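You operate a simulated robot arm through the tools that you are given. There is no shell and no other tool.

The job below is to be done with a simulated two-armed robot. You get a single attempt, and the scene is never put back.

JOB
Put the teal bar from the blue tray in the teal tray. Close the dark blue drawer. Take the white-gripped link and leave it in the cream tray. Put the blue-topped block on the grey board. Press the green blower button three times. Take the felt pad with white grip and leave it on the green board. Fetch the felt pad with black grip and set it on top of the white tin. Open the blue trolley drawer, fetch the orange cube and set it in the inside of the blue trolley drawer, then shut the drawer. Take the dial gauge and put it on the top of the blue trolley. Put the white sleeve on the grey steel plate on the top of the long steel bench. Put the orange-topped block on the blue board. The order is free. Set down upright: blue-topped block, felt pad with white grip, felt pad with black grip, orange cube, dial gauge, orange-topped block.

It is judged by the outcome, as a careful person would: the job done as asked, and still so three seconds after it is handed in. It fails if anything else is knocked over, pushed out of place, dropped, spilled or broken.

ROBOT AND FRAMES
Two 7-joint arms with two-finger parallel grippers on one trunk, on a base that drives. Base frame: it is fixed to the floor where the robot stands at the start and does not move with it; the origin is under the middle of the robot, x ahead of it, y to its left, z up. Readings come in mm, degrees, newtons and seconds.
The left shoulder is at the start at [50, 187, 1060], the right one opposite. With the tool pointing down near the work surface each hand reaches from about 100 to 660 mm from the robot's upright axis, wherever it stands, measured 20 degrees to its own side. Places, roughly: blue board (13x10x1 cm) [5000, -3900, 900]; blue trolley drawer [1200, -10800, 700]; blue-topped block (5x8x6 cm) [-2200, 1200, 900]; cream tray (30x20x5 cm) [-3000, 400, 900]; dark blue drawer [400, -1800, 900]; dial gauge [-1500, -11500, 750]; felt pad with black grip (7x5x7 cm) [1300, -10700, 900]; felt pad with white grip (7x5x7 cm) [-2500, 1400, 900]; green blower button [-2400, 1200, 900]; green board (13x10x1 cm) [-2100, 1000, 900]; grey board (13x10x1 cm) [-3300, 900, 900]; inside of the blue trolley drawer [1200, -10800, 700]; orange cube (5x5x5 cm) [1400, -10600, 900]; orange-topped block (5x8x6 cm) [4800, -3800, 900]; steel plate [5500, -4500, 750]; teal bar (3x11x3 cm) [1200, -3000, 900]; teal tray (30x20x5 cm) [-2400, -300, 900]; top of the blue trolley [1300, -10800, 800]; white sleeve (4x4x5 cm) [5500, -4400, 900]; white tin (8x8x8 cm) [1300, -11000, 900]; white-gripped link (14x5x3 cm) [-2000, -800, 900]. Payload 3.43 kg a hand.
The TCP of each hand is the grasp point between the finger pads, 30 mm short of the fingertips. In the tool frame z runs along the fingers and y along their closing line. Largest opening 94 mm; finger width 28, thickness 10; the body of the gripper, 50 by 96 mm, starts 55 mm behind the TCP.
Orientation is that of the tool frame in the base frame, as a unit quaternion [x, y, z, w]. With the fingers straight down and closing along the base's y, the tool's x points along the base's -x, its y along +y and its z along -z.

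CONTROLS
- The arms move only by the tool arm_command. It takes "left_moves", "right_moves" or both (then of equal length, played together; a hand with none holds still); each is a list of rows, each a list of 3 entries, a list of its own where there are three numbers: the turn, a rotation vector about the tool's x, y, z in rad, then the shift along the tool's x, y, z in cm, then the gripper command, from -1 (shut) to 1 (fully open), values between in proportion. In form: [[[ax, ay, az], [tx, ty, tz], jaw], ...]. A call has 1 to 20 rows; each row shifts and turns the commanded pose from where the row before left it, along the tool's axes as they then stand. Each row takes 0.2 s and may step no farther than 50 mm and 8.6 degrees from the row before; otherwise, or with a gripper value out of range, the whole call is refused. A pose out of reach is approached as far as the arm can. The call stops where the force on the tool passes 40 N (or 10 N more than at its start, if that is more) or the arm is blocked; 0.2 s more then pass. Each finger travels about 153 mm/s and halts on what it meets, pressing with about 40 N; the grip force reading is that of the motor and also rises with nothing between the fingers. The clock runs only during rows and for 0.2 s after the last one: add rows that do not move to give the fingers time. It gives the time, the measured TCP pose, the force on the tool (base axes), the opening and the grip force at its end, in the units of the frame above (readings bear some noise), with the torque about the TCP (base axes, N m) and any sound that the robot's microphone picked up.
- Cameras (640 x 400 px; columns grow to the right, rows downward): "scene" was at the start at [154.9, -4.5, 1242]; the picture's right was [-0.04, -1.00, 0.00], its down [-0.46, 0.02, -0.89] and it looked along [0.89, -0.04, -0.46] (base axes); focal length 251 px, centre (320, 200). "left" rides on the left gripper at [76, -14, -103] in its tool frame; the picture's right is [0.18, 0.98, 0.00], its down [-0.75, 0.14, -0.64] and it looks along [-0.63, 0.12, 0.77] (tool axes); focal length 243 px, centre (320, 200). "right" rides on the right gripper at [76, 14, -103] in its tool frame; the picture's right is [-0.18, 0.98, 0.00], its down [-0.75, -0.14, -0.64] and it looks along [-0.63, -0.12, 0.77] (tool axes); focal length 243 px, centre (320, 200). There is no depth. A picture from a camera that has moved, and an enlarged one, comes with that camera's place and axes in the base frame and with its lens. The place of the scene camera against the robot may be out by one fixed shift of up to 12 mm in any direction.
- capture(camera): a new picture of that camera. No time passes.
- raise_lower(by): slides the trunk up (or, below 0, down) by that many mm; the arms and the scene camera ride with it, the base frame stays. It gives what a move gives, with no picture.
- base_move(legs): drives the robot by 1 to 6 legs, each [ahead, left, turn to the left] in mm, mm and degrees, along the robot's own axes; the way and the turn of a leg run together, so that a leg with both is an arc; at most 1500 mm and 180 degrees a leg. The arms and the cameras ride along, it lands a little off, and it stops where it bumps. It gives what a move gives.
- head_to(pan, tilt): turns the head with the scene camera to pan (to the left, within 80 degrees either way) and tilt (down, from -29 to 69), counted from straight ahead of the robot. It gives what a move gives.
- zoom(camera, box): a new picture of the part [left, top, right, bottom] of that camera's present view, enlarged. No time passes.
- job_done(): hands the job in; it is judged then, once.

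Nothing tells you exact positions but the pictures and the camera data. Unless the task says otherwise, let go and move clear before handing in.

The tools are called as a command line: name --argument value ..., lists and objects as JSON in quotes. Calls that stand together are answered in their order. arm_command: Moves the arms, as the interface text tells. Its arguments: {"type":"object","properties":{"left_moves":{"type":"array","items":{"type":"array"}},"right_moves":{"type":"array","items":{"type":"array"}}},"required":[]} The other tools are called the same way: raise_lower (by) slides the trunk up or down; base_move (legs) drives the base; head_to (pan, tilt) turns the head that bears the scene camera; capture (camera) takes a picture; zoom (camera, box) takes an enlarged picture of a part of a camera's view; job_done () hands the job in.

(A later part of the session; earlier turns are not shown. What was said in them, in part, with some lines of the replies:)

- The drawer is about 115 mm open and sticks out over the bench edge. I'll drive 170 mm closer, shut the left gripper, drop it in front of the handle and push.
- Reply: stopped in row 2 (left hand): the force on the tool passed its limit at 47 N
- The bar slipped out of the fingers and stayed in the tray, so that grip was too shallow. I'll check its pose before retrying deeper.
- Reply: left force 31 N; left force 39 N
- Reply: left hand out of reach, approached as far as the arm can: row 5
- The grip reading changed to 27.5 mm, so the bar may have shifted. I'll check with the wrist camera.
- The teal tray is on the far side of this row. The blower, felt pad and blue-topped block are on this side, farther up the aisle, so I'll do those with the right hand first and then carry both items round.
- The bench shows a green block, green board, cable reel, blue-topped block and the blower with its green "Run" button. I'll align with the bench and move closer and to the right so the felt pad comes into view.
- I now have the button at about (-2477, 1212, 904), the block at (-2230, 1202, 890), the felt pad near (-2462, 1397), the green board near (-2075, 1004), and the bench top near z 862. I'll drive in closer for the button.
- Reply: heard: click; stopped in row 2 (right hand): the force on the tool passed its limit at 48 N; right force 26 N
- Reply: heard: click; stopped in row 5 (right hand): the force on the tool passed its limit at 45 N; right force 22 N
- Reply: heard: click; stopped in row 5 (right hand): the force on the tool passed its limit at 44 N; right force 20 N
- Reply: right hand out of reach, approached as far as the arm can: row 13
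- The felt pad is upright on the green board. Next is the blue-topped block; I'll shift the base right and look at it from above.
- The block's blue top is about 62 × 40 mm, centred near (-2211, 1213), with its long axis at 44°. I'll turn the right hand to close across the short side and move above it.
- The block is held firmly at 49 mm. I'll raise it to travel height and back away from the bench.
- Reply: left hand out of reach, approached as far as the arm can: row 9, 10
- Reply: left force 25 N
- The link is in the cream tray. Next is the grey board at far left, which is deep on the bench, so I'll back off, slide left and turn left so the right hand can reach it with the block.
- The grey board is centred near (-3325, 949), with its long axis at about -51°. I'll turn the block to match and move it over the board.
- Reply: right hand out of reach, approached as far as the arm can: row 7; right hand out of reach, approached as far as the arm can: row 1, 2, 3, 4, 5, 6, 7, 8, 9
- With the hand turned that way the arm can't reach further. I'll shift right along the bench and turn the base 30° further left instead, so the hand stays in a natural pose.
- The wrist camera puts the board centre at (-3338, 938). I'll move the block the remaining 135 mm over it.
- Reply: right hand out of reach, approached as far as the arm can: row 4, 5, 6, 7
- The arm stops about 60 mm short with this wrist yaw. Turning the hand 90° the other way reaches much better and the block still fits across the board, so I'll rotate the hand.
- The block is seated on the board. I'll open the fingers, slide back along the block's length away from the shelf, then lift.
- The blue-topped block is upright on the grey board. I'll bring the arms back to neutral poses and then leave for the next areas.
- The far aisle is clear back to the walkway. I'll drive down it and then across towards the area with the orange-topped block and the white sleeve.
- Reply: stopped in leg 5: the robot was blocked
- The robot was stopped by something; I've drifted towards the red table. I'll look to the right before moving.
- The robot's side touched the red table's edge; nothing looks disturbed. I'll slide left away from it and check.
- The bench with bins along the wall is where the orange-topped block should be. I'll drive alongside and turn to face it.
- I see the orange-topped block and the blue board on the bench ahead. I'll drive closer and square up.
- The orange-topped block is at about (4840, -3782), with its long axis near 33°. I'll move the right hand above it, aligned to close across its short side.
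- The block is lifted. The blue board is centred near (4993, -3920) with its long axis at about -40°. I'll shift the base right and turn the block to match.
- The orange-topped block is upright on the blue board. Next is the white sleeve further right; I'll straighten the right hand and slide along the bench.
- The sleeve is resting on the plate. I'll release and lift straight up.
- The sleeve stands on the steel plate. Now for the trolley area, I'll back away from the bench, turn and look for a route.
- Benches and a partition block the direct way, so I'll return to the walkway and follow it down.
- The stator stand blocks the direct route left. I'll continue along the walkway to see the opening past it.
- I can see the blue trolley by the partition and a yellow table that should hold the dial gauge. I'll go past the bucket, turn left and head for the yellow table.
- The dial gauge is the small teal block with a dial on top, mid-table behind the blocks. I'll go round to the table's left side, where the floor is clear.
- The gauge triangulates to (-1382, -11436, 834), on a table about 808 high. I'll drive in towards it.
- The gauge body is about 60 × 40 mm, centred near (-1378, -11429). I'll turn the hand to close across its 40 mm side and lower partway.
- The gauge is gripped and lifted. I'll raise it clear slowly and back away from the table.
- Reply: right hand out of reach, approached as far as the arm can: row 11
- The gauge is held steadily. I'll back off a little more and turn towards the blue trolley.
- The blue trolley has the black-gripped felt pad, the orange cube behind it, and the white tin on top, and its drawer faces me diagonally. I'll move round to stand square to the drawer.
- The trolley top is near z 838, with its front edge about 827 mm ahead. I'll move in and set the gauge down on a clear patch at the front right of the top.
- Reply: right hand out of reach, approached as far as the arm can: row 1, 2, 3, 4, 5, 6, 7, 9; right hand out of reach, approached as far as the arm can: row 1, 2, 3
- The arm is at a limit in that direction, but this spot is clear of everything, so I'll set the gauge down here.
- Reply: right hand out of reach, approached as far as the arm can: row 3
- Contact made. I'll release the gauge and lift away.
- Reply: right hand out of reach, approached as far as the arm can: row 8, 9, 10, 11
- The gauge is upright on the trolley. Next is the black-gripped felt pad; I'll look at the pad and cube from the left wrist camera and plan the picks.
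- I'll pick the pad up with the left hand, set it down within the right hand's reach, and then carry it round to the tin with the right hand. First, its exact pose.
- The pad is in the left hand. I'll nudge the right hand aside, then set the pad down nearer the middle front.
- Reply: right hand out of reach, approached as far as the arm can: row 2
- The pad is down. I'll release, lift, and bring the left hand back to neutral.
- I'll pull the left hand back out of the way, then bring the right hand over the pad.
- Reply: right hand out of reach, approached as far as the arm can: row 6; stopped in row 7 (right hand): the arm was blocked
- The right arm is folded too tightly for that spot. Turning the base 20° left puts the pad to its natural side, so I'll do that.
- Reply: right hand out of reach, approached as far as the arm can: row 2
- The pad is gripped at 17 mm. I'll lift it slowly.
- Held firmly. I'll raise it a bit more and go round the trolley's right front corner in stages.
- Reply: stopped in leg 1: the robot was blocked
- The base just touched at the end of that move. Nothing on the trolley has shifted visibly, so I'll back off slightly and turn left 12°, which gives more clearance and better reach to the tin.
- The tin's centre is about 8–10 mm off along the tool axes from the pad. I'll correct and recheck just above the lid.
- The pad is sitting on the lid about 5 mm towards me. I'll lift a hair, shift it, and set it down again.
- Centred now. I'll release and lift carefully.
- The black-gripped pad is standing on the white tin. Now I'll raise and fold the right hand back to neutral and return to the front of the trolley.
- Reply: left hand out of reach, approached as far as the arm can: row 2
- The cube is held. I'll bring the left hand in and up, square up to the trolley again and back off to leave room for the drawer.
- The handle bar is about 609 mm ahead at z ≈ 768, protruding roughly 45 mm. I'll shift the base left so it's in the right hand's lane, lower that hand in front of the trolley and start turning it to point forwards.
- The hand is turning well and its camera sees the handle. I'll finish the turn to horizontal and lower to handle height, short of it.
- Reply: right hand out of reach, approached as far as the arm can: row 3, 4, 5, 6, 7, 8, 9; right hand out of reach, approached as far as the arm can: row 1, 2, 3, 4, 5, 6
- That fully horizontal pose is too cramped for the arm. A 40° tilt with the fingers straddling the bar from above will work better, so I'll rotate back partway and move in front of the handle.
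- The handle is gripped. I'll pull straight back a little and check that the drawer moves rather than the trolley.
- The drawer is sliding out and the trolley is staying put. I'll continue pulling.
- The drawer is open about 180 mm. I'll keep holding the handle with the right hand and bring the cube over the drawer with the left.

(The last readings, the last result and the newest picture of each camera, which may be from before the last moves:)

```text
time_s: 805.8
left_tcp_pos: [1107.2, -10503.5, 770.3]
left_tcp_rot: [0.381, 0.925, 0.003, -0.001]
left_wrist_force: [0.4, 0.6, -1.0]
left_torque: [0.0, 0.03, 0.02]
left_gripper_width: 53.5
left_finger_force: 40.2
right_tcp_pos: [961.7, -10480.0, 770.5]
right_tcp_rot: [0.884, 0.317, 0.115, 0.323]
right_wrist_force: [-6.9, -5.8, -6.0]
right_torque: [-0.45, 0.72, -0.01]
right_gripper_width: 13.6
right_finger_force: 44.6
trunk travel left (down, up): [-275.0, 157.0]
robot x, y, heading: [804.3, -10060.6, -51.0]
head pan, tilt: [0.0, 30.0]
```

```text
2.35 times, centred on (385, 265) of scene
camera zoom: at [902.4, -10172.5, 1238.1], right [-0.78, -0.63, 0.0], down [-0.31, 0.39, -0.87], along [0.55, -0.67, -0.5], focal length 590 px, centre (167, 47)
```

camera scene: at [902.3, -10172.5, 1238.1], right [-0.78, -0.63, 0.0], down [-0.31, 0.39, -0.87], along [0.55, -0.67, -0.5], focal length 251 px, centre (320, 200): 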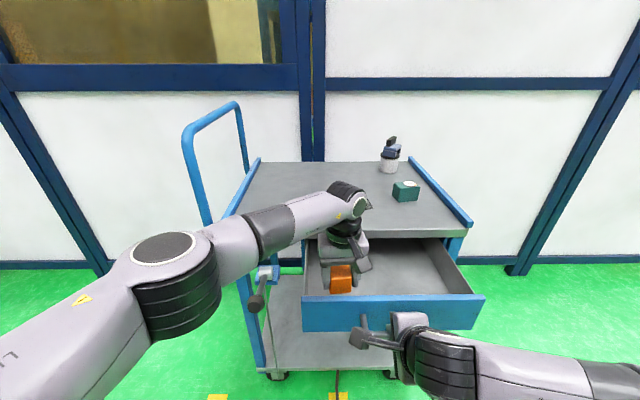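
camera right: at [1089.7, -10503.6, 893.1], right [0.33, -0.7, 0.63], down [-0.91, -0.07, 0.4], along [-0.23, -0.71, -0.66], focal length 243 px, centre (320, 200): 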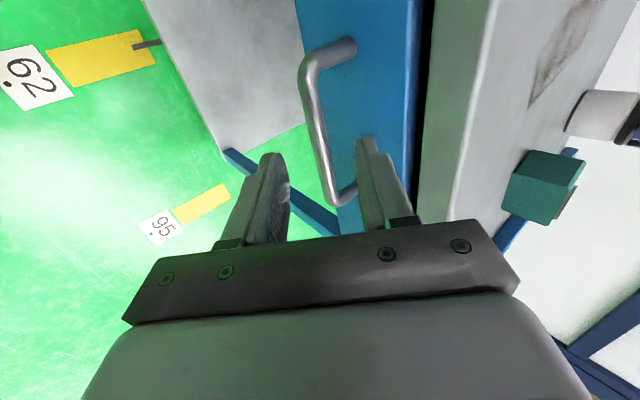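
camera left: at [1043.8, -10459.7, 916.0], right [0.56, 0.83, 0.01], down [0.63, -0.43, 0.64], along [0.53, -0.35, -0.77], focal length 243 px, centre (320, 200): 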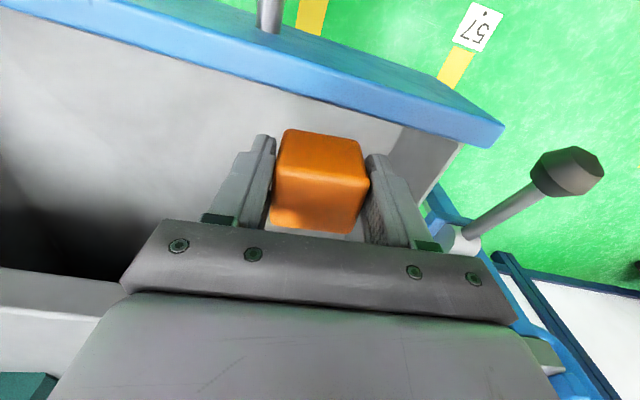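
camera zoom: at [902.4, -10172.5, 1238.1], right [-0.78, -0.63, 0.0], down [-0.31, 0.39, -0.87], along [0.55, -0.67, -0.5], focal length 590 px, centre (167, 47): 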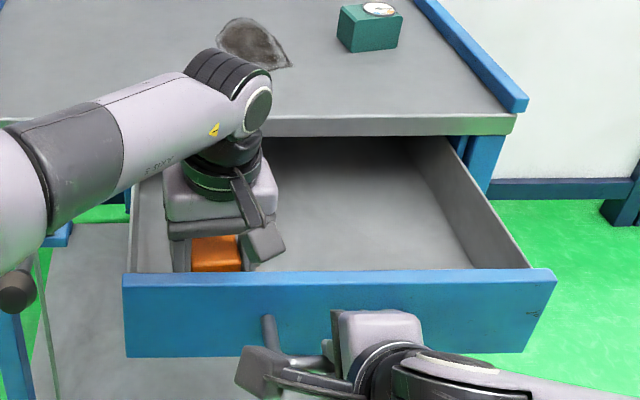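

arm_command --left_moves '[[[0, 0, 0], [0, 0, 0.3], -1], [[0, 0, 0], [0, 0, 0], -1]]'

arm_command --left_moves '[[[0, 0, 0], [0, 0, 0.3], -1], [[0, 0, 0], [0, 0, 0], -1]]'

arm_command --left_moves '[[[0, 0, 0], [0, 0, 0.3], -1], [[0, 0, 0], [0, 0, 0], -1]]'

arm_command --left_moves '[[[0, 0, 0], [0, 0, 0.3], -1], [[0, 0, 0], [0, 0, 0], -1]]'

```text
time_s: 806.4
left_tcp_pos: [1106.8, -10502.9, 768.6]
left_tcp_rot: [0.38, 0.925, 0.004, -0.001]
left_wrist_force: [-0.1, -1.3, -0.9]
left_torque: [0.0, 0.0, -0.03]
left_gripper_width: 53.5
left_finger_force: 40.2
right_tcp_pos: [961.5, -10480.6, 770.3]
right_tcp_rot: [0.884, 0.316, 0.115, 0.324]
right_wrist_force: [-6.3, -6.3, -7.3]
right_torque: [-0.45, 0.71, 0.07]
right_gripper_width: 13.7
right_finger_force: 44.4
trunk travel left (down, up): [-275.0, 157.0]
robot x, y, heading: [805.4, -10055.0, -51.2]
head pan, tilt: [0.0, 30.0]
```

```text
time_s: 807.0
left_tcp_pos: [1107.1, -10502.3, 764.3]
left_tcp_rot: [0.38, 0.925, 0.004, -0.001]
left_wrist_force: [-0.2, 0.9, -1.1]
left_torque: [0.04, 0.0, 0.02]
left_gripper_width: 53.8
left_finger_force: 40.1
right_tcp_pos: [961.6, -10480.9, 770.8]
right_tcp_rot: [0.885, 0.316, 0.115, 0.323]
right_wrist_force: [-7.2, -5.9, -6.9]
right_torque: [-0.43, 0.7, 0.07]
right_gripper_width: 13.5
right_finger_force: 45.2
trunk travel left (down, up): [-275.0, 157.0]
robot x, y, heading: [804.6, -10054.0, -51.1]
head pan, tilt: [0.0, 30.0]
```

```text
time_s: 807.6
left_tcp_pos: [1106.7, -10501.5, 761.9]
left_tcp_rot: [0.381, 0.925, 0.004, 0.0]
left_wrist_force: [-0.2, 0.4, -0.8]
left_torque: [0.02, 0.0, 0.0]
left_gripper_width: 53.6
left_finger_force: 40.6
right_tcp_pos: [962.5, -10479.5, 770.9]
right_tcp_rot: [0.885, 0.316, 0.115, 0.323]
right_wrist_force: [-5.7, -6.1, -6.1]
right_torque: [-0.33, 0.63, 0.12]
right_gripper_width: 13.4
right_finger_force: 45.1
trunk travel left (down, up): [-275.0, 157.0]
robot x, y, heading: [804.2, -10058.6, -51.0]
head pan, tilt: [0.0, 30.0]
```

```text
time_s: 808.2
left_tcp_pos: [1108.3, -10502.6, 758.6]
left_tcp_rot: [0.38, 0.925, 0.003, -0.002]
left_wrist_force: [-0.3, -0.4, -0.6]
left_torque: [-0.03, 0.05, -0.01]
left_gripper_width: 53.6
left_finger_force: 39.8
right_tcp_pos: [961.8, -10479.4, 770.3]
right_tcp_rot: [0.885, 0.316, 0.114, 0.323]
right_wrist_force: [-6.0, -6.2, -6.6]
right_torque: [-0.32, 0.54, 0.16]
right_gripper_width: 13.5
right_finger_force: 45.1
trunk travel left (down, up): [-275.0, 157.0]
robot x, y, heading: [806.1, -10054.2, -51.2]
head pan, tilt: [0.0, 30.0]
```

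arm_command --left_moves '[[[0, 0, 0], [0, 0, 0.3], -1], [[0, 0, 0], [0, 0, 0], -1]]'

arm_command --left_moves '[[[0, 0, 0], [0, 0, 0.3], -1], [[0, 0, 0], [0, 0, 0], -1]]'

capture --camera "left"

zoom --camera "scene" --box '[290, 230, 410, 320]'

```text
time_s: 808.8
left_tcp_pos: [1110.2, -10501.7, 756.7]
left_tcp_rot: [0.378, 0.926, 0.003, -0.001]
left_wrist_force: [1.1, 0.3, -0.8]
left_torque: [-0.06, 0.0, -0.01]
left_gripper_width: 53.5
left_finger_force: 40.2
right_tcp_pos: [961.1, -10480.3, 770.5]
right_tcp_rot: [0.884, 0.316, 0.114, 0.323]
right_wrist_force: [-6.4, -5.1, -6.3]
right_torque: [-0.3, 0.55, 0.2]
right_gripper_width: 13.6
right_finger_force: 44.4
trunk travel left (down, up): [-275.0, 157.0]
robot x, y, heading: [800.9, -10054.6, -50.9]
head pan, tilt: [0.0, 30.0]
```

```text
time_s: 809.4
left_tcp_pos: [1117.9, -10501.9, 753.2]
left_tcp_rot: [0.374, 0.927, 0.002, 0.001]
left_wrist_force: [-0.5, 0.1, -0.4]
left_torque: [-0.02, 0.02, 0.01]
left_gripper_width: 53.5
left_finger_force: 40.0
right_tcp_pos: [961.3, -10480.2, 769.9]
right_tcp_rot: [0.885, 0.316, 0.114, 0.323]
right_wrist_force: [-5.7, -4.9, -6.9]
right_torque: [-0.25, 0.53, 0.22]
right_gripper_width: 13.7
right_finger_force: 45.4
trunk travel left (down, up): [-275.0, 157.0]
robot x, y, heading: [803.2, -10055.0, -51.1]
head pan, tilt: [0.0, 30.0]
```

```text
taken
camera left: at [1052.8, -10459.4, 857.7], right [0.55, 0.84, 0.01], down [0.64, -0.42, 0.64], along [0.54, -0.35, -0.77], focal length 243 px, centre (320, 200)
```

left: 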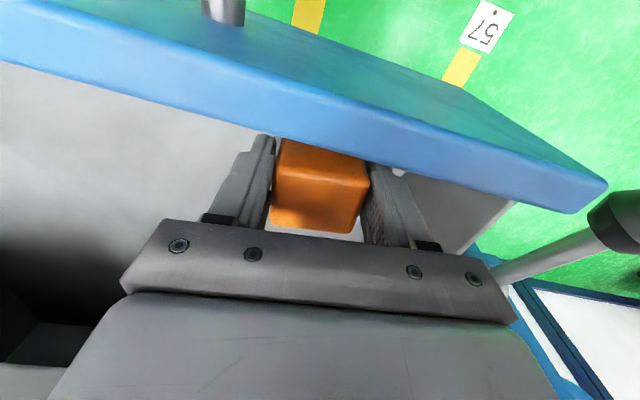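

```text
4.44 times, centred on (350, 275) of scene
camera zoom: at [902.6, -10172.5, 1238.1], right [-0.78, -0.63, 0.0], down [-0.31, 0.39, -0.87], along [0.55, -0.67, -0.5], focal length 1115 px, centre (187, -133)
```

zoom: 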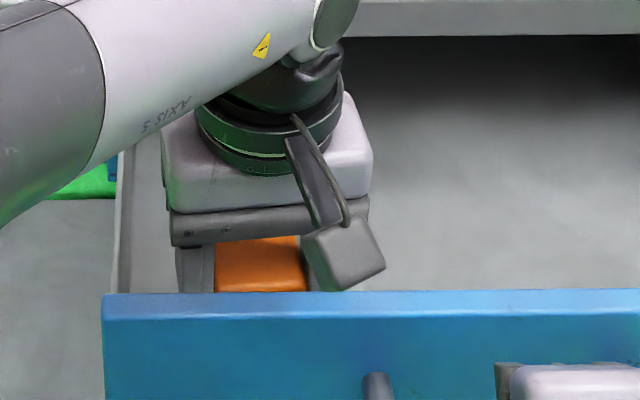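

arm_command --left_moves '[[[0, 0, 0], [0, 0, 0.3], -1], [[0, 0, 0], [0, 0, 0], -1]]'

arm_command --left_moves '[[[0, 0, 0], [0, 0, 0.3], -1], [[0, 0, 0], [0, 0, 0], -1]]'

```text
time_s: 810.0
left_tcp_pos: [1124.6, -10500.6, 751.0]
left_tcp_rot: [0.369, 0.93, 0.003, 0.003]
left_wrist_force: [0.2, 0.5, -0.4]
left_torque: [0.02, 0.01, 0.05]
left_gripper_width: 53.4
left_finger_force: 39.9
right_tcp_pos: [961.2, -10479.3, 770.1]
right_tcp_rot: [0.884, 0.316, 0.114, 0.324]
right_wrist_force: [-5.6, -4.4, -7.5]
right_torque: [-0.23, 0.46, 0.28]
right_gripper_width: 13.3
right_finger_force: 44.9
trunk travel left (down, up): [-275.0, 157.0]
robot x, y, heading: [802.8, -10058.1, -51.2]
head pan, tilt: [0.0, 30.0]
```

```text
time_s: 810.6
left_tcp_pos: [1132.4, -10500.9, 748.6]
left_tcp_rot: [0.363, 0.932, 0.004, 0.003]
left_wrist_force: [0.1, -0.4, -1.0]
left_torque: [0.0, 0.02, 0.02]
left_gripper_width: 53.6
left_finger_force: 39.7
right_tcp_pos: [961.1, -10480.1, 769.8]
right_tcp_rot: [0.885, 0.316, 0.115, 0.323]
right_wrist_force: [-5.2, -4.4, -6.5]
right_torque: [-0.18, 0.47, 0.33]
right_gripper_width: 13.8
right_finger_force: 44.7
trunk travel left (down, up): [-275.0, 157.0]
robot x, y, heading: [803.0, -10053.4, -51.4]
head pan, tilt: [0.0, 30.0]
```

The left arm is at its low limit and drifting sideways before the cube reaches the drawer floor. I'll raise it a little, let go of the handle with the right hand and retreat it, then use the trunk to go lower.

arm_command --left_moves '[[[0, 0, 0], [0, 0, -0.8], -1], [[0, 0, 0], [0, 0, -0.8], -1], [[0, 0, 0], [0, 0, 0], -1]]'

arm_command --right_moves '[[[0, 0, 0], [0, 0, 0], -0.5], [[0, 0, 0], [0, 0, 0], -0.1], [[0, 0, 0], [0, 0, 0], -0.1], [[0, 0, 0], [0, 0, -1], -0.1], [[0, 0, 0], [0, 0, -2], -0.1], [[0, 0, 0], [0, 0, -2.5], -0.1], [[0, 0, 0], [0, 0, -2.5], -0.1], [[0, 0, 0], [-1.5, -1.0, -1.5], -0.1], [[0, 0, 0], [-2, -1.0, -1], -0.1], [[0, 0, 0], [0, 0, 0], -0.1]]'

capture --camera "scene"

capture --camera "left"

```text
time_s: 811.4
left_tcp_pos: [1105.6, -10502.8, 762.7]
left_tcp_rot: [0.38, 0.925, 0.003, -0.001]
left_wrist_force: [0.6, 0.3, -0.4]
left_torque: [0.0, 0.0, 0.0]
left_gripper_width: 53.6
left_finger_force: 40.0
right_tcp_pos: [961.9, -10480.4, 769.7]
right_tcp_rot: [0.884, 0.317, 0.115, 0.323]
right_wrist_force: [-5.1, -4.2, -7.3]
right_torque: [-0.19, 0.37, 0.33]
right_gripper_width: 13.8
right_finger_force: 45.0
trunk travel left (down, up): [-275.0, 157.0]
robot x, y, heading: [807.3, -10056.0, -50.8]
head pan, tilt: [0.0, 30.0]
```

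```text
time_s: 813.6
left_tcp_pos: [1107.7, -10502.6, 762.5]
left_tcp_rot: [0.381, 0.925, 0.003, -0.002]
left_wrist_force: [0.7, -0.1, -0.3]
left_torque: [0.05, 0.01, -0.01]
left_gripper_width: 53.6
left_finger_force: 39.8
right_tcp_pos: [895.0, -10446.8, 831.2]
right_tcp_rot: [0.884, 0.317, 0.114, 0.323]
right_wrist_force: [-0.2, -0.5, 0.3]
right_torque: [-0.02, 0.0, -0.03]
right_gripper_width: 42.2
right_finger_force: 0.1
right hand out of reach, approached as far as the arm can: row 9
trunk travel left (down, up): [-275.0, 157.0]
robot x, y, heading: [805.2, -10053.4, -50.9]
head pan, tilt: [0.0, 30.0]
```

```text
taken
camera scene: at [902.7, -10171.8, 1238.2], right [-0.78, -0.63, 0.0], down [-0.31, 0.39, -0.87], along [0.55, -0.67, -0.5], focal length 251 px, centre (320, 200)
```

scene: 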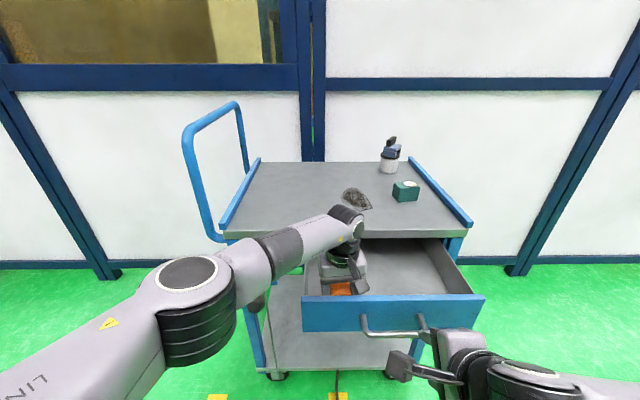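

```text
taken
camera left: at [1043.1, -10459.0, 867.2], right [0.56, 0.83, 0.0], down [0.64, -0.43, 0.64], along [0.53, -0.36, -0.77], focal length 243 px, centre (320, 200)
```

left: 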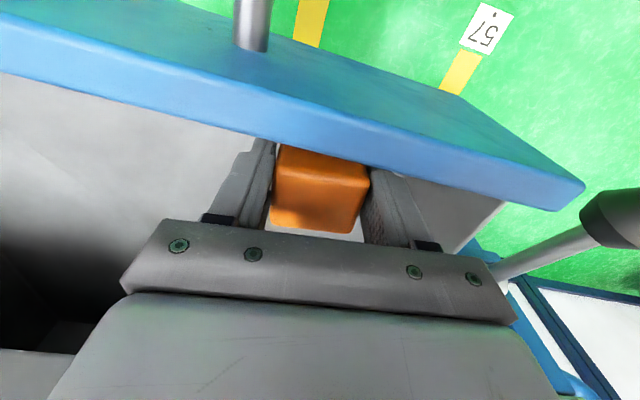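

raise_lower --by -6

raise_lower --by -5

zoom --camera "scene" --box '[290, 220, 410, 310]'

capture --camera "left"

```text
time_s: 814.1
left_tcp_pos: [1106.8, -10502.3, 756.2]
left_tcp_rot: [0.38, 0.925, 0.002, 0.0]
left_wrist_force: [0.3, 0.4, -1.4]
left_torque: [0.02, 0.0, 0.0]
left_gripper_width: 53.4
left_finger_force: 40.0
right_tcp_pos: [895.1, -10446.3, 824.3]
right_tcp_rot: [0.884, 0.316, 0.116, 0.323]
right_wrist_force: [-0.3, -0.2, 0.9]
right_torque: [0.02, 0.0, -0.03]
right_gripper_width: 42.2
right_finger_force: 0.1
trunk travel left (down, up): [-269.0, 163.0]
robot x, y, heading: [804.0, -10058.2, -51.1]
head pan, tilt: [0.0, 30.0]
```

```text
time_s: 814.7
left_tcp_pos: [1107.6, -10502.6, 752.3]
left_tcp_rot: [0.38, 0.925, 0.003, -0.001]
left_wrist_force: [-0.1, 0.6, -0.5]
left_torque: [0.02, 0.01, 0.0]
left_gripper_width: 53.7
left_finger_force: 39.6
right_tcp_pos: [895.8, -10445.7, 819.0]
right_tcp_rot: [0.885, 0.316, 0.114, 0.324]
right_wrist_force: [0.1, 0.0, -0.3]
right_torque: [0.0, 0.0, -0.01]
right_gripper_width: 42.3
right_finger_force: 0.1
trunk travel left (down, up): [-264.0, 168.0]
robot x, y, heading: [803.6, -10053.0, -51.0]
head pan, tilt: [0.0, 30.0]
```

```text
4.44 times, centred on (350, 265) of scene
camera zoom: at [902.7, -10171.7, 1227.2], right [-0.78, -0.63, 0.0], down [-0.31, 0.39, -0.87], along [0.55, -0.67, -0.5], focal length 1115 px, centre (187, -89)
```

zoom: 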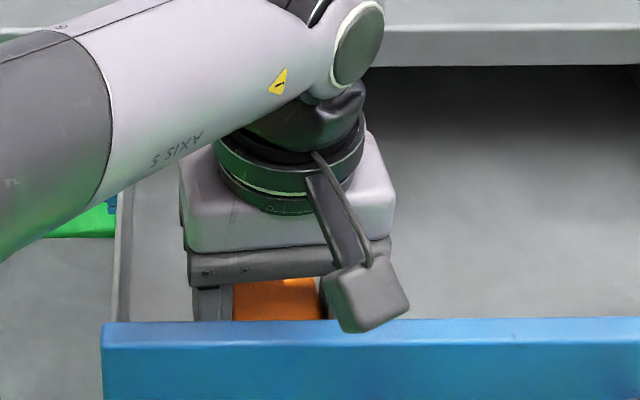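

```text
taken
camera left: at [1043.1, -10458.9, 856.2], right [0.56, 0.83, 0.0], down [0.64, -0.43, 0.64], along [0.53, -0.36, -0.77], focal length 243 px, centre (320, 200)
```

left: 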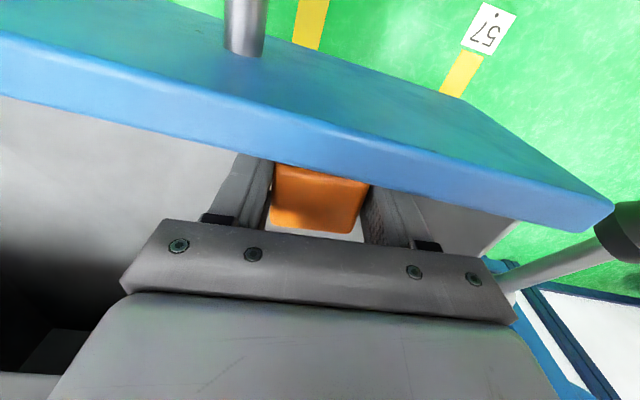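

raise_lower --by -4

raise_lower --by -4

```text
time_s: 815.2
left_tcp_pos: [1108.0, -10502.1, 747.6]
left_tcp_rot: [0.381, 0.925, 0.002, -0.002]
left_wrist_force: [0.0, 0.4, -0.7]
left_torque: [-0.02, -0.01, 0.05]
left_gripper_width: 53.5
left_finger_force: 39.5
right_tcp_pos: [895.4, -10445.7, 816.1]
right_tcp_rot: [0.884, 0.316, 0.115, 0.324]
right_wrist_force: [-0.1, 0.5, 0.1]
right_torque: [0.0, 0.0, 0.0]
right_gripper_width: 42.3
right_finger_force: 0.0
trunk travel left (down, up): [-260.0, 172.0]
robot x, y, heading: [803.1, -10054.3, -50.9]
head pan, tilt: [0.0, 30.0]
```

```text
time_s: 815.7
left_tcp_pos: [1106.7, -10502.4, 747.2]
left_tcp_rot: [0.38, 0.925, 0.001, 0.0]
left_wrist_force: [0.4, 1.1, 17.9]
left_torque: [-0.03, 0.18, -0.01]
left_gripper_width: 53.8
left_finger_force: 40.5
right_tcp_pos: [893.6, -10445.7, 811.1]
right_tcp_rot: [0.884, 0.317, 0.114, 0.324]
right_wrist_force: [-0.7, -0.5, -0.6]
right_torque: [0.02, -0.02, -0.01]
right_gripper_width: 42.2
right_finger_force: 0.0
trunk travel left (down, up): [-256.0, 176.0]
robot x, y, heading: [803.3, -10056.6, -51.1]
head pan, tilt: [0.0, 30.0]
```

The cube is on the drawer floor. I'll ease off, open the left hand and lift out.

raise_lower --by 2

arm_command --left_moves '[[[0, 0, 0], [0, 0, 0], -0.1], [[0, 0, 0], [0, 0, 0], 0.3], [[0, 0, 0], [0, 0, 0], 0.6], [[0, 0, 0], [0, 0, 0], 0.6], [[0, 0, 0], [0, 0, -1], 0.6], [[0, 0, 0], [0, 0, -2], 0.6], [[0, 0, 0], [0, 0, -3], 0.6], [[0, 0, 0], [0, 0, -3], 0.6], [[0, 0, 0], [0, 0, -3], 0.6], [[0, 0, 0], [0, 0, -4], 0.6], [[0, 0, 0], [0, 0, -4], 0.6], [[0, 0, 0], [2, 2, -2], 0.6], [[0, 0, 0], [3, 3, 0], 0.6], [[0, 0, 0], [3, 3, 0], 0.6], [[0, 0, 0], [3, 3, 0], 0.6]]'

capture --camera "scene"

zoom --camera "scene" --box '[290, 210, 490, 340]'

```text
time_s: 816.3
left_tcp_pos: [1107.5, -10501.6, 747.6]
left_tcp_rot: [0.38, 0.925, 0.003, 0.0]
left_wrist_force: [1.3, -0.3, 15.2]
left_torque: [-0.25, 0.1, 0.05]
left_gripper_width: 53.8
left_finger_force: 40.4
right_tcp_pos: [894.7, -10445.5, 813.8]
right_tcp_rot: [0.884, 0.316, 0.115, 0.324]
right_wrist_force: [0.1, -0.9, -0.3]
right_torque: [0.01, -0.01, 0.01]
right_gripper_width: 42.2
right_finger_force: 0.0
trunk travel left (down, up): [-258.0, 174.0]
robot x, y, heading: [803.1, -10057.1, -51.2]
head pan, tilt: [0.0, 30.0]
```

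```text
time_s: 819.5
left_tcp_pos: [1112.2, -10345.7, 966.7]
left_tcp_rot: [0.379, 0.925, 0.003, 0.0]
left_wrist_force: [-0.4, 0.3, 0.1]
left_torque: [-0.02, -0.04, 0.02]
left_gripper_width: 75.2
left_finger_force: 0.3
right_tcp_pos: [895.6, -10445.1, 813.0]
right_tcp_rot: [0.885, 0.316, 0.114, 0.324]
right_wrist_force: [-0.9, 0.4, -0.5]
right_torque: [0.02, -0.02, -0.01]
right_gripper_width: 42.3
right_finger_force: 0.2
trunk travel left (down, up): [-258.0, 174.0]
robot x, y, heading: [802.8, -10054.3, -51.2]
head pan, tilt: [0.0, 30.0]
```

```text
taken
camera scene: at [902.8, -10171.5, 1221.2], right [-0.78, -0.63, 0.0], down [-0.31, 0.39, -0.87], along [0.55, -0.67, -0.5], focal length 251 px, centre (320, 200)
```

scene: 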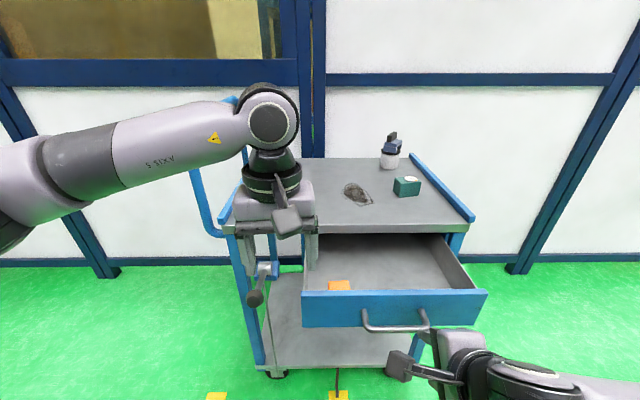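

```text
3.08 times, centred on (390, 275) of scene
camera zoom: at [902.8, -10171.5, 1221.2], right [-0.78, -0.63, 0.0], down [-0.31, 0.39, -0.87], along [0.55, -0.67, -0.5], focal length 772 px, centre (105, -31)
```

zoom: 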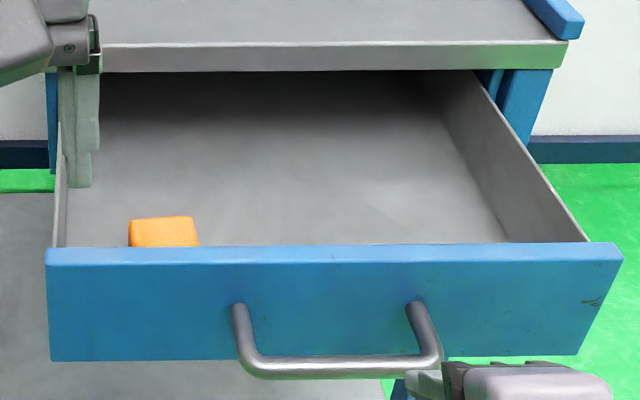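

The orange cube is sitting flat inside. Now I'll push the drawer shut with the closed right fingers against the panel above the handle.

arm_command --right_moves '[[[0, 0, 0], [1.5, 0.3, -0.4], -1], [[0, 0, 0], [1.8, 0, 0], -1], [[0, 0, 0], [0, 0, 0], -1], [[0, 0, 0], [0, 1.15, 0.96], -1], [[0, 0, 0], [0, 1.15, 0.96], -1], [[0, 0, 0], [0, 1.15, 0.96], -1], [[0, 0, 0], [0, 1.15, 0.96], -1], [[0, 0, 0], [0, 0, 0], -1]]'

capture --camera "scene"

capture --camera "right"

```text
time_s: 821.3
left_tcp_pos: [1110.7, -10346.6, 966.2]
left_tcp_rot: [0.38, 0.925, 0.002, -0.002]
left_wrist_force: [0.4, 0.0, 0.3]
left_torque: [0.03, -0.03, 0.0]
left_gripper_width: 75.1
left_finger_force: 0.1
right_tcp_pos: [959.0, -10470.0, 817.0]
right_tcp_rot: [0.885, 0.316, 0.115, 0.323]
right_wrist_force: [0.2, -0.1, 1.0]
right_torque: [0.0, -0.04, 0.03]
right_gripper_width: 0.0
right_finger_force: 32.9
trunk travel left (down, up): [-258.0, 174.0]
robot x, y, heading: [805.1, -10056.4, -51.0]
head pan, tilt: [0.0, 30.0]
```

```text
taken
camera scene: at [902.7, -10171.7, 1221.2], right [-0.78, -0.63, 0.0], down [-0.31, 0.39, -0.87], along [0.55, -0.67, -0.5], focal length 251 px, centre (320, 200)
```

scene: 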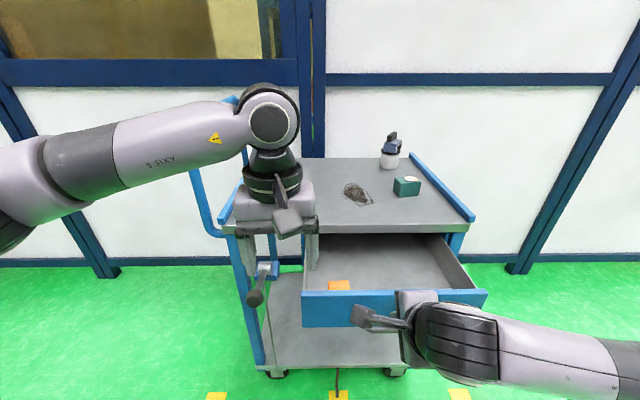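

```text
taken
camera right: at [982.3, -10379.9, 903.6], right [0.34, -0.7, 0.63], down [-0.91, -0.07, 0.4], along [-0.23, -0.71, -0.66], focal length 243 px, centre (320, 200)
```

right: 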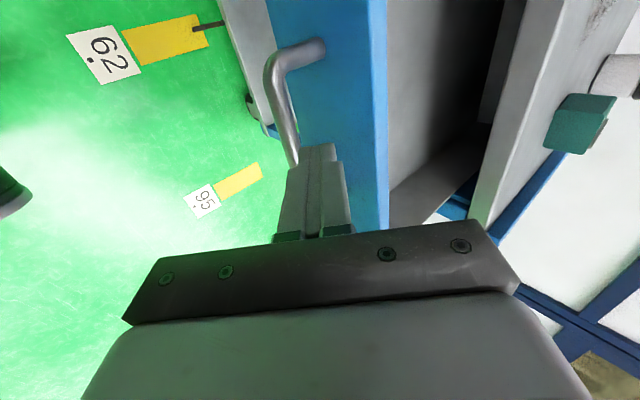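

arm_command --right_moves '[[[0, 0, 0], [0, 1.15, 0.96], -1], [[0, 0, 0], [0, 1.15, 0.96], -1], [[0, 0, 0], [0, 1.15, 0.96], -1], [[0, 0, 0], [0, 1.15, 0.96], -1], [[0, 0, 0], [0, 1.15, 0.96], -1], [[0, 0, 0], [0, 0, 0], -1]]'

capture --camera "scene"

```text
time_s: 822.7
left_tcp_pos: [1110.2, -10345.9, 966.9]
left_tcp_rot: [0.381, 0.925, 0.003, -0.001]
left_wrist_force: [-0.6, 0.1, 0.0]
left_torque: [-0.04, 0.01, 0.01]
left_gripper_width: 75.3
left_finger_force: 0.0
right_tcp_pos: [1008.0, -10529.0, 817.8]
right_tcp_rot: [0.884, 0.316, 0.116, 0.325]
right_wrist_force: [-0.7, -1.8, 4.9]
right_torque: [-0.11, -0.12, -0.03]
right_gripper_width: 0.0
right_finger_force: 32.9
trunk travel left (down, up): [-258.0, 174.0]
robot x, y, heading: [799.2, -10055.7, -50.7]
head pan, tilt: [0.0, 30.0]
```

```text
taken
camera scene: at [902.4, -10171.4, 1221.4], right [-0.78, -0.63, 0.0], down [-0.31, 0.39, -0.87], along [0.55, -0.67, -0.5], focal length 251 px, centre (320, 200)
```

scene: 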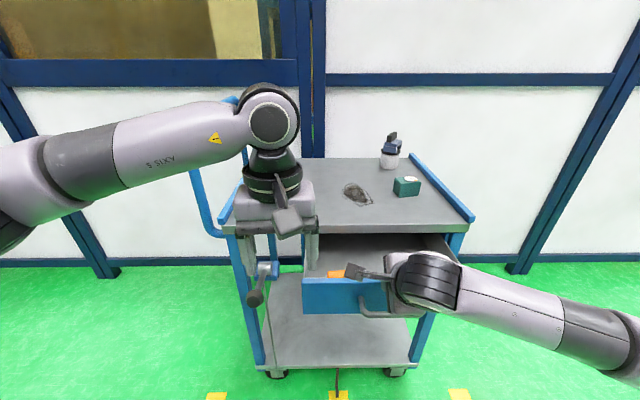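

arm_command --right_moves '[[[0, 0, 0], [0, 1.15, 0.96], -1], [[0, 0, 0], [0, 1.15, 0.96], -1], [[0, 0, 0], [0, 1.15, 0.96], -1], [[0, 0, 0], [0, 1.15, 0.96], -1], [[0, 0, 0], [0, 1.15, 0.96], -1], [[0, 0, 0], [0, 0, 0], -1]]'

capture --camera "scene"

```text
time_s: 824.1
left_tcp_pos: [1110.8, -10346.1, 965.2]
left_tcp_rot: [0.38, 0.925, 0.003, -0.001]
left_wrist_force: [-0.4, 0.2, 0.7]
left_torque: [0.0, 0.01, -0.01]
left_gripper_width: 75.3
left_finger_force: 0.0
right_tcp_pos: [1055.3, -10586.7, 817.5]
right_tcp_rot: [0.884, 0.317, 0.115, 0.324]
right_wrist_force: [0.5, 0.2, 2.6]
right_torque: [-0.02, -0.09, 0.02]
right_gripper_width: 0.1
right_finger_force: 32.8
trunk travel left (down, up): [-258.0, 174.0]
robot x, y, heading: [800.5, -10056.0, -51.1]
head pan, tilt: [0.0, 30.0]
```

```text
taken
camera scene: at [902.7, -10171.5, 1221.3], right [-0.78, -0.63, 0.0], down [-0.31, 0.39, -0.87], along [0.55, -0.67, -0.5], focal length 251 px, centre (320, 200)
```

scene: 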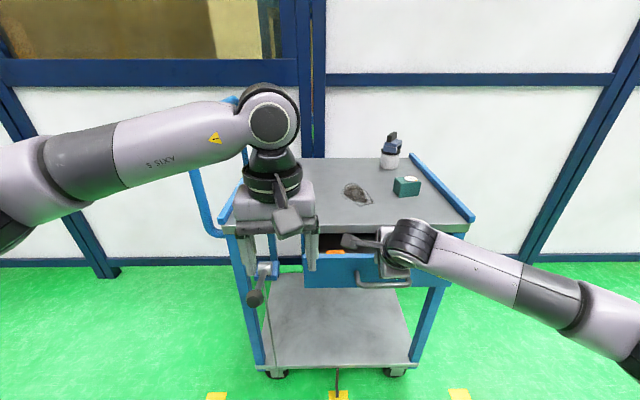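

arm_command --right_moves '[[[0, 0, 0], [0, 1.15, 0.96], -1], [[0, 0, 0], [0, 1.15, 0.96], -1], [[0, 0, 0], [0, 1.15, 0.96], -1], [[0, 0, 0], [0, 0, 0], -1]]'

zoom --camera "scene" --box '[280, 200, 480, 330]'

capture --camera "right"

```text
time_s: 825.1
left_tcp_pos: [1110.6, -10346.1, 965.9]
left_tcp_rot: [0.38, 0.925, 0.002, -0.001]
left_wrist_force: [0.1, -0.1, -0.4]
left_torque: [0.0, 0.01, 0.01]
left_gripper_width: 75.2
left_finger_force: 0.1
right_tcp_pos: [1080.8, -10622.7, 817.5]
right_tcp_rot: [0.884, 0.317, 0.115, 0.323]
right_wrist_force: [-1.1, -0.3, 1.6]
right_torque: [0.01, 0.0, -0.03]
right_gripper_width: 0.3
right_finger_force: 32.7
trunk travel left (down, up): [-258.0, 174.0]
robot x, y, heading: [801.2, -10057.7, -50.8]
head pan, tilt: [0.0, 30.0]
```

```text
3.08 times, centred on (380, 265) of scene
camera zoom: at [902.5, -10171.6, 1221.2], right [-0.78, -0.63, 0.0], down [-0.31, 0.39, -0.87], along [0.55, -0.67, -0.5], focal length 772 px, centre (135, 0)
```

zoom: 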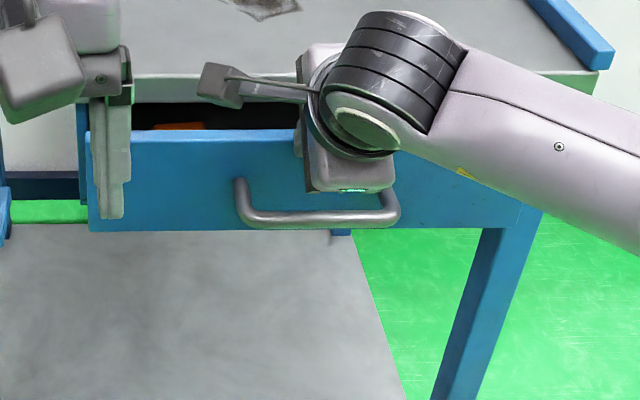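

```text
taken
camera right: at [1105.0, -10532.3, 904.7], right [0.33, -0.7, 0.63], down [-0.91, -0.07, 0.4], along [-0.23, -0.71, -0.66], focal length 243 px, centre (320, 200)
```

right: 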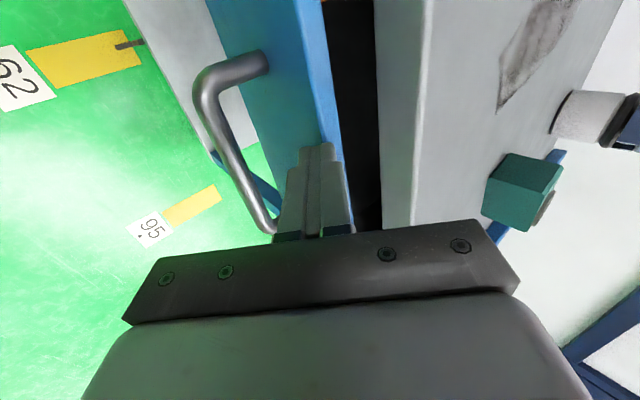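

arm_command --right_moves '[[[0, 0, 0], [0, 0.76, 0.64], -1], [[0, 0, 0], [0, 0.76, 0.64], -1], [[0, 0, 0], [0, 0.38, 0.32], -1], [[0, 0, 0], [0, 0, 0], -1]]'

zoom --camera "scene" --box '[280, 200, 480, 330]'

capture --camera "right"

```text
time_s: 826.1
left_tcp_pos: [1111.8, -10347.2, 966.2]
left_tcp_rot: [0.38, 0.925, 0.002, -0.002]
left_wrist_force: [-0.4, -0.1, -0.4]
left_torque: [0.02, 0.0, 0.03]
left_gripper_width: 75.3
left_finger_force: 0.0
right_tcp_pos: [1098.2, -10641.4, 817.5]
right_tcp_rot: [0.884, 0.317, 0.115, 0.323]
right_wrist_force: [0.1, 0.8, -0.3]
right_torque: [-0.03, -0.01, 0.02]
right_gripper_width: 0.0
right_finger_force: 33.4
trunk travel left (down, up): [-258.0, 174.0]
robot x, y, heading: [802.3, -10057.3, -50.8]
head pan, tilt: [0.0, 30.0]
```

```text
3.08 times, centred on (380, 265) of scene
camera zoom: at [902.7, -10171.7, 1221.2], right [-0.78, -0.63, 0.0], down [-0.31, 0.39, -0.87], along [0.55, -0.67, -0.5], focal length 772 px, centre (135, 0)
```

zoom: 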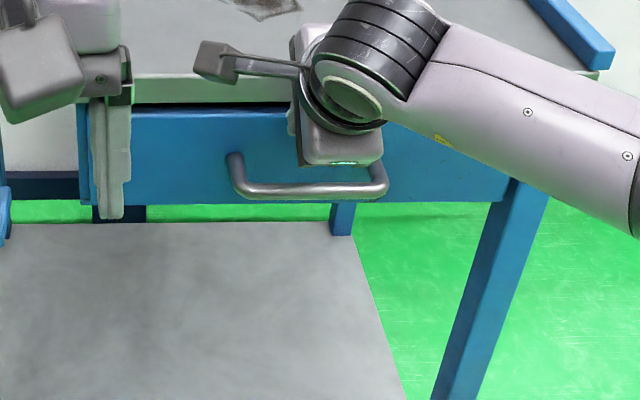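

```text
taken
camera right: at [1121.3, -10551.2, 905.3], right [0.34, -0.7, 0.63], down [-0.91, -0.07, 0.4], along [-0.23, -0.71, -0.66], focal length 243 px, centre (320, 200)
```

right: 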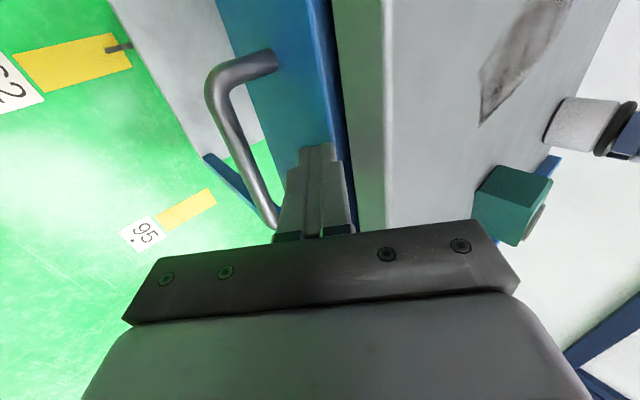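

arm_command --right_moves '[[[0, 0, 0], [0, 0.38, 0.32], -1], [[0, 0, 0], [0, 0.38, 0.32], -1], [[0, 0, 0], [0, 0.38, 0.32], -1], [[0, 0, 0], [0, 0.38, 0.32], -1]]'

zoom --camera "scene" --box '[280, 200, 480, 330]'

capture --camera "right"

```text
time_s: 826.9
left_tcp_pos: [1108.5, -10345.9, 968.1]
left_tcp_rot: [0.381, 0.925, 0.002, 0.0]
left_wrist_force: [0.1, -0.2, 0.5]
left_torque: [-0.02, -0.02, 0.0]
left_gripper_width: 75.1
left_finger_force: 0.0
right_tcp_pos: [1103.3, -10646.9, 817.5]
right_tcp_rot: [0.886, 0.316, 0.114, 0.319]
right_wrist_force: [-15.5, 11.9, 11.1]
right_torque: [0.15, 0.03, 0.15]
right_gripper_width: 0.0
right_finger_force: 33.2
trunk travel left (down, up): [-258.0, 174.0]
robot x, y, heading: [804.2, -10051.8, -51.3]
head pan, tilt: [0.0, 30.0]
stopped in row 4 (right hand): the force on the tool passed its limit at 46 N (the readings are from after the stop); the commanded pose is now the measured one
```

```text
3.08 times, centred on (380, 265) of scene
camera zoom: at [899.9, -10169.3, 1221.8], right [-0.78, -0.63, 0.0], down [-0.31, 0.39, -0.87], along [0.55, -0.67, -0.5], focal length 772 px, centre (135, 0)
```

zoom: 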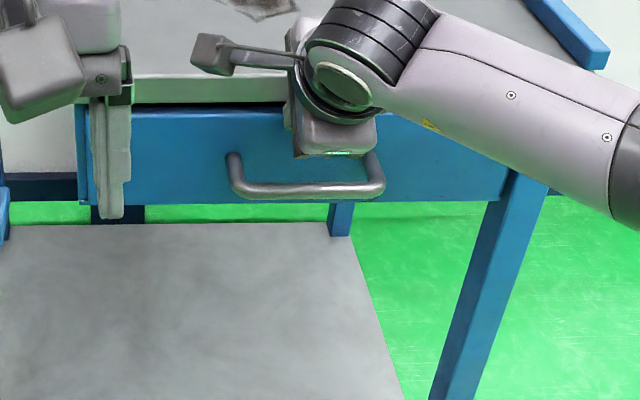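

```text
taken
camera right: at [1126.5, -10558.3, 905.8], right [0.34, -0.7, 0.63], down [-0.91, -0.08, 0.41], along [-0.24, -0.71, -0.67], focal length 243 px, centre (320, 200)
```

right: 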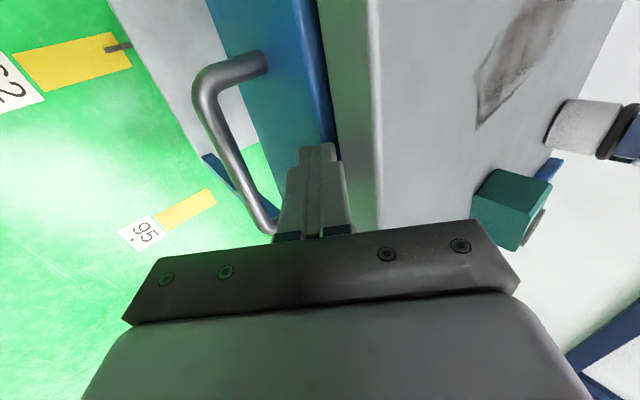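

The drawer has hit its stop. I'll back the right hand off and verify it's fully closed.

arm_command --right_moves '[[[0, 0, 0], [0, -0.76, -0.64], -1], [[0, 0, 0], [0, -1.53, -1.29], -1], [[0, 0, 0], [0, -2.3, -1.9], -1], [[0, 0, 0], [0, -2.3, -1.9], -1], [[0, 0, 0], [0, -2.3, -1.9], -1], [[0, 0, 0], [0, -2.3, -1.9], -1], [[0, 0, 0], [0, 0, -2], -1], [[0, 0, 0], [0, 0, 0], -1]]'

arm_command --left_moves '[[[0, 0, 0], [3, 2, -1], 0.6], [[0, 0, 0], [3, 2, -1], 0.6], [[0, 0, 0], [3, 2, -1], 0.6], [[0, 0, 0], [3, 2, -1], 0.6]]'

capture --camera "scene"

zoom --camera "scene" --box '[220, 130, 500, 290]'

```text
time_s: 828.7
left_tcp_pos: [1109.9, -10346.0, 966.1]
left_tcp_rot: [0.381, 0.925, 0.003, -0.002]
left_wrist_force: [0.8, 1.0, -0.3]
left_torque: [0.02, -0.02, 0.02]
left_gripper_width: 75.1
left_finger_force: 0.1
right_tcp_pos: [1000.1, -10522.7, 832.6]
right_tcp_rot: [0.886, 0.317, 0.112, 0.318]
right_wrist_force: [-0.4, 0.0, -0.1]
right_torque: [-0.02, -0.01, -0.02]
right_gripper_width: 0.1
right_finger_force: 33.0
trunk travel left (down, up): [-258.0, 174.0]
robot x, y, heading: [803.3, -10054.5, -50.9]
head pan, tilt: [0.0, 30.0]
```

```text
time_s: 829.7
left_tcp_pos: [1081.5, -10205.4, 1007.2]
left_tcp_rot: [0.38, 0.925, 0.003, -0.002]
left_wrist_force: [0.3, -0.2, -0.1]
left_torque: [0.02, -0.02, 0.04]
left_gripper_width: 75.3
left_finger_force: 0.1
right_tcp_pos: [1001.0, -10521.7, 833.1]
right_tcp_rot: [0.886, 0.318, 0.113, 0.318]
right_wrist_force: [1.0, 0.2, 0.0]
right_torque: [0.0, 0.02, -0.01]
right_gripper_width: 0.4
right_finger_force: 32.2
trunk travel left (down, up): [-258.0, 174.0]
robot x, y, heading: [799.4, -10059.0, -51.1]
head pan, tilt: [0.0, 30.0]
```

```text
taken
camera scene: at [902.1, -10171.2, 1221.2], right [-0.78, -0.63, 0.0], down [-0.31, 0.39, -0.87], along [0.54, -0.67, -0.5], focal length 251 px, centre (320, 200)
```

scene: 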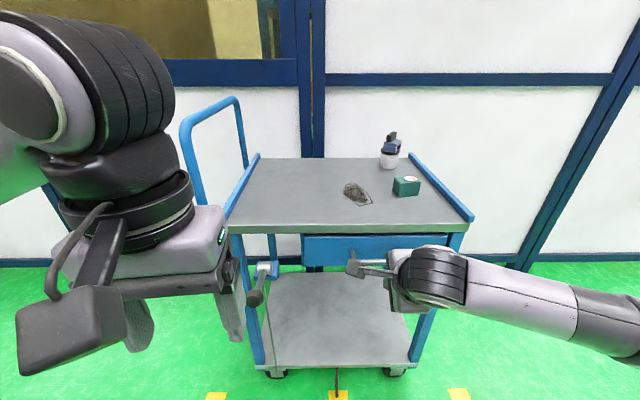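

```text
2.29 times, centred on (360, 210) of scene
camera zoom: at [902.1, -10171.2, 1221.2], right [-0.78, -0.63, 0.0], down [-0.31, 0.39, -0.87], along [0.54, -0.67, -0.5], focal length 573 px, centre (229, 177)
```

zoom: 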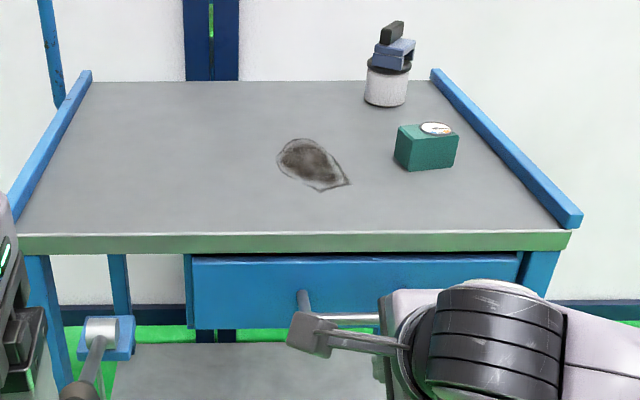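

I'll clear the right hand out of the view and check the drawer gap closely.

arm_command --right_moves '[[[0, 0, 0], [-2, -1.5, -1.3], 0], [[0, 0, 0], [-2.5, 0, -2], 0.5], [[0, 0, 0], [-2.5, 1, -3], 1], [[0, 0, 0], [-2.5, 1, -3], 1], [[0.14, 0, 0], [-2, 0, -2], 1], [[0.14, 0, 0], [0, 0, -2], 1], [[0.14, 0, 0], [0, 0, -2], 1], [[0.14, 0, 0], [0, 0, -2], 1], [[0.14, 0, 0], [0, 0, 0], 1], [[0, 0, 0], [0, 0, 0], 1]]'

zoom --camera "scene" --box '[290, 220, 480, 290]'

capture --camera "scene"

```text
time_s: 831.9
left_tcp_pos: [1081.0, -10206.2, 1006.6]
left_tcp_rot: [0.38, 0.925, 0.003, -0.001]
left_wrist_force: [0.0, -0.2, 0.9]
left_torque: [-0.01, -0.03, -0.04]
left_gripper_width: 75.3
left_finger_force: 0.0
right_tcp_pos: [853.1, -10526.6, 977.6]
right_tcp_rot: [0.942, 0.337, -0.004, -0.005]
right_wrist_force: [-0.4, -0.2, -0.6]
right_torque: [0.0, 0.0, -0.01]
right_gripper_width: 93.7
right_finger_force: 0.1
trunk travel left (down, up): [-258.0, 174.0]
robot x, y, heading: [802.4, -10059.3, -50.8]
head pan, tilt: [0.0, 30.0]
```

```text
3.37 times, centred on (385, 255) of scene
camera zoom: at [902.1, -10171.4, 1221.2], right [-0.78, -0.63, 0.0], down [-0.31, 0.39, -0.87], along [0.54, -0.67, -0.5], focal length 845 px, centre (101, 15)
```

zoom: 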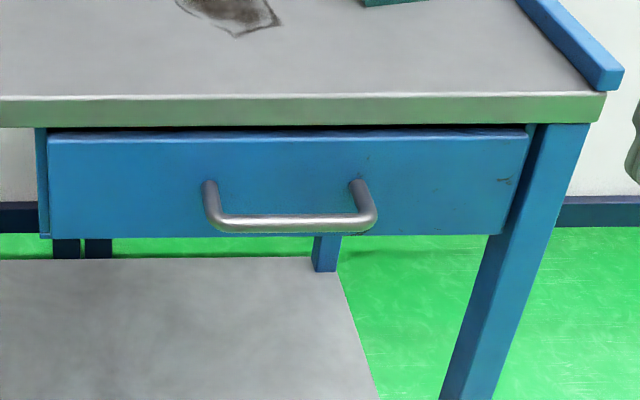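

```text
taken
camera scene: at [902.1, -10171.4, 1221.2], right [-0.78, -0.63, 0.0], down [-0.31, 0.39, -0.87], along [0.54, -0.67, -0.5], focal length 251 px, centre (320, 200)
```

scene: 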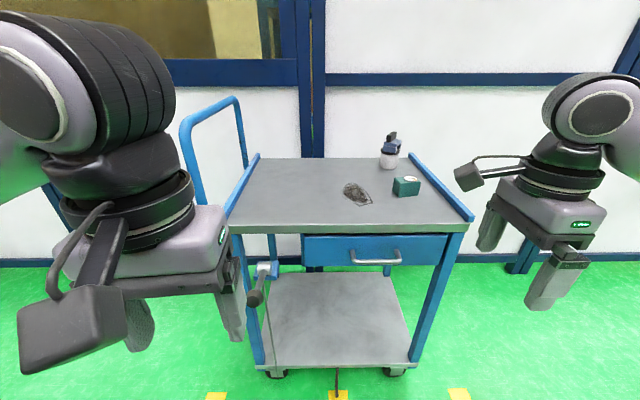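

The drawer is closed exactly as before. I'll do a last check of the items on the trolley top before handing in.

zoom --camera "scene" --box '[320, 120, 460, 210]'

base_move --legs '[[-150, 0, 0]]'

capture --camera "scene"

```text
4.44 times, centred on (390, 165) of scene
camera zoom: at [902.1, -10171.4, 1221.2], right [-0.78, -0.63, 0.0], down [-0.31, 0.39, -0.87], along [0.54, -0.67, -0.5], focal length 1115 px, centre (9, 356)
```

zoom: 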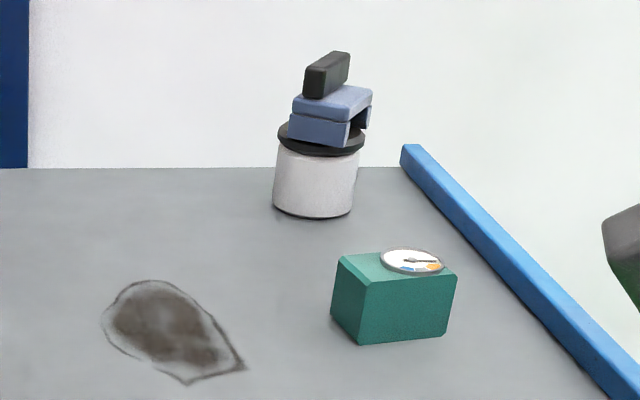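

```text
time_s: 833.3
left_tcp_pos: [986.0, -10086.7, 1006.3]
left_tcp_rot: [0.379, 0.926, 0.003, 0.0]
left_wrist_force: [-0.1, -0.3, -0.3]
left_torque: [-0.02, 0.0, 0.04]
left_gripper_width: 75.2
left_finger_force: 0.1
right_tcp_pos: [760.0, -10407.0, 978.0]
right_tcp_rot: [0.941, 0.338, -0.003, -0.006]
right_wrist_force: [-0.7, 0.1, 0.2]
right_torque: [0.02, -0.05, -0.03]
right_gripper_width: 93.9
right_finger_force: 0.1
trunk travel left (down, up): [-258.0, 174.0]
robot x, y, heading: [704.6, -9939.6, -50.8]
head pan, tilt: [0.0, 30.0]
```

```text
taken
camera scene: at [806.5, -10052.6, 1221.3], right [-0.77, -0.63, 0.0], down [-0.32, 0.39, -0.87], along [0.55, -0.67, -0.5], focal length 251 px, centre (320, 200)
```

scene: 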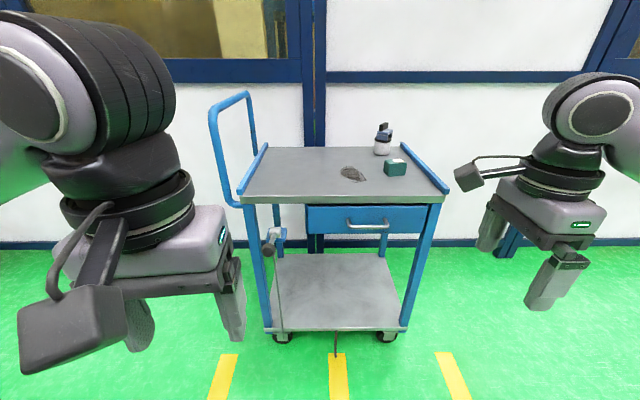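

Everything checks out: the pad is upright on the tin, the gauge is upright on the trolley, and the drawer is shut with the cube inside. Both hands are empty and clear, so I'm handing the job in.

job_done

```text
The job is handed in.
```

I've handed the job in with all eleven tasks done, as far as the pictures and readings show. I never got an exact check of any position.

- **Teal bar:** it lies in the teal tray. My first grip slipped, but the bar stayed in the blue tray and the second grip held.
- **Dark blue drawer:** pushed in until it hit its stop, with the front flush.
- **White-gripped link:** resting on the floor of the cream tray.
- **Blue-topped block:** upright on the grey board.
- **Blower button:** pressed three times, with a click heard each time.
- **White-gripped felt pad:** upright on the green board.
- **Black-gripped felt pad:** upright on the white tin.
- **Orange cube:** flat inside the blue trolley drawer. The drawer is shut and looks the same as before I opened it.
- **Dial gauge:** upright on the trolley top.
- **White sleeve:** standing on the steel plate labelled 27. I took that to be the right plate because it was the only one near the given spot.
- **Orange-topped block:** upright on the blue board.

**Bumps:** the robot touched the edge of the red table once while driving. Later it lightly touched the right end of the blue trolley. I saw nothing moved or fallen either time, but I couldn't measure whether the table or trolley shifted slightly.
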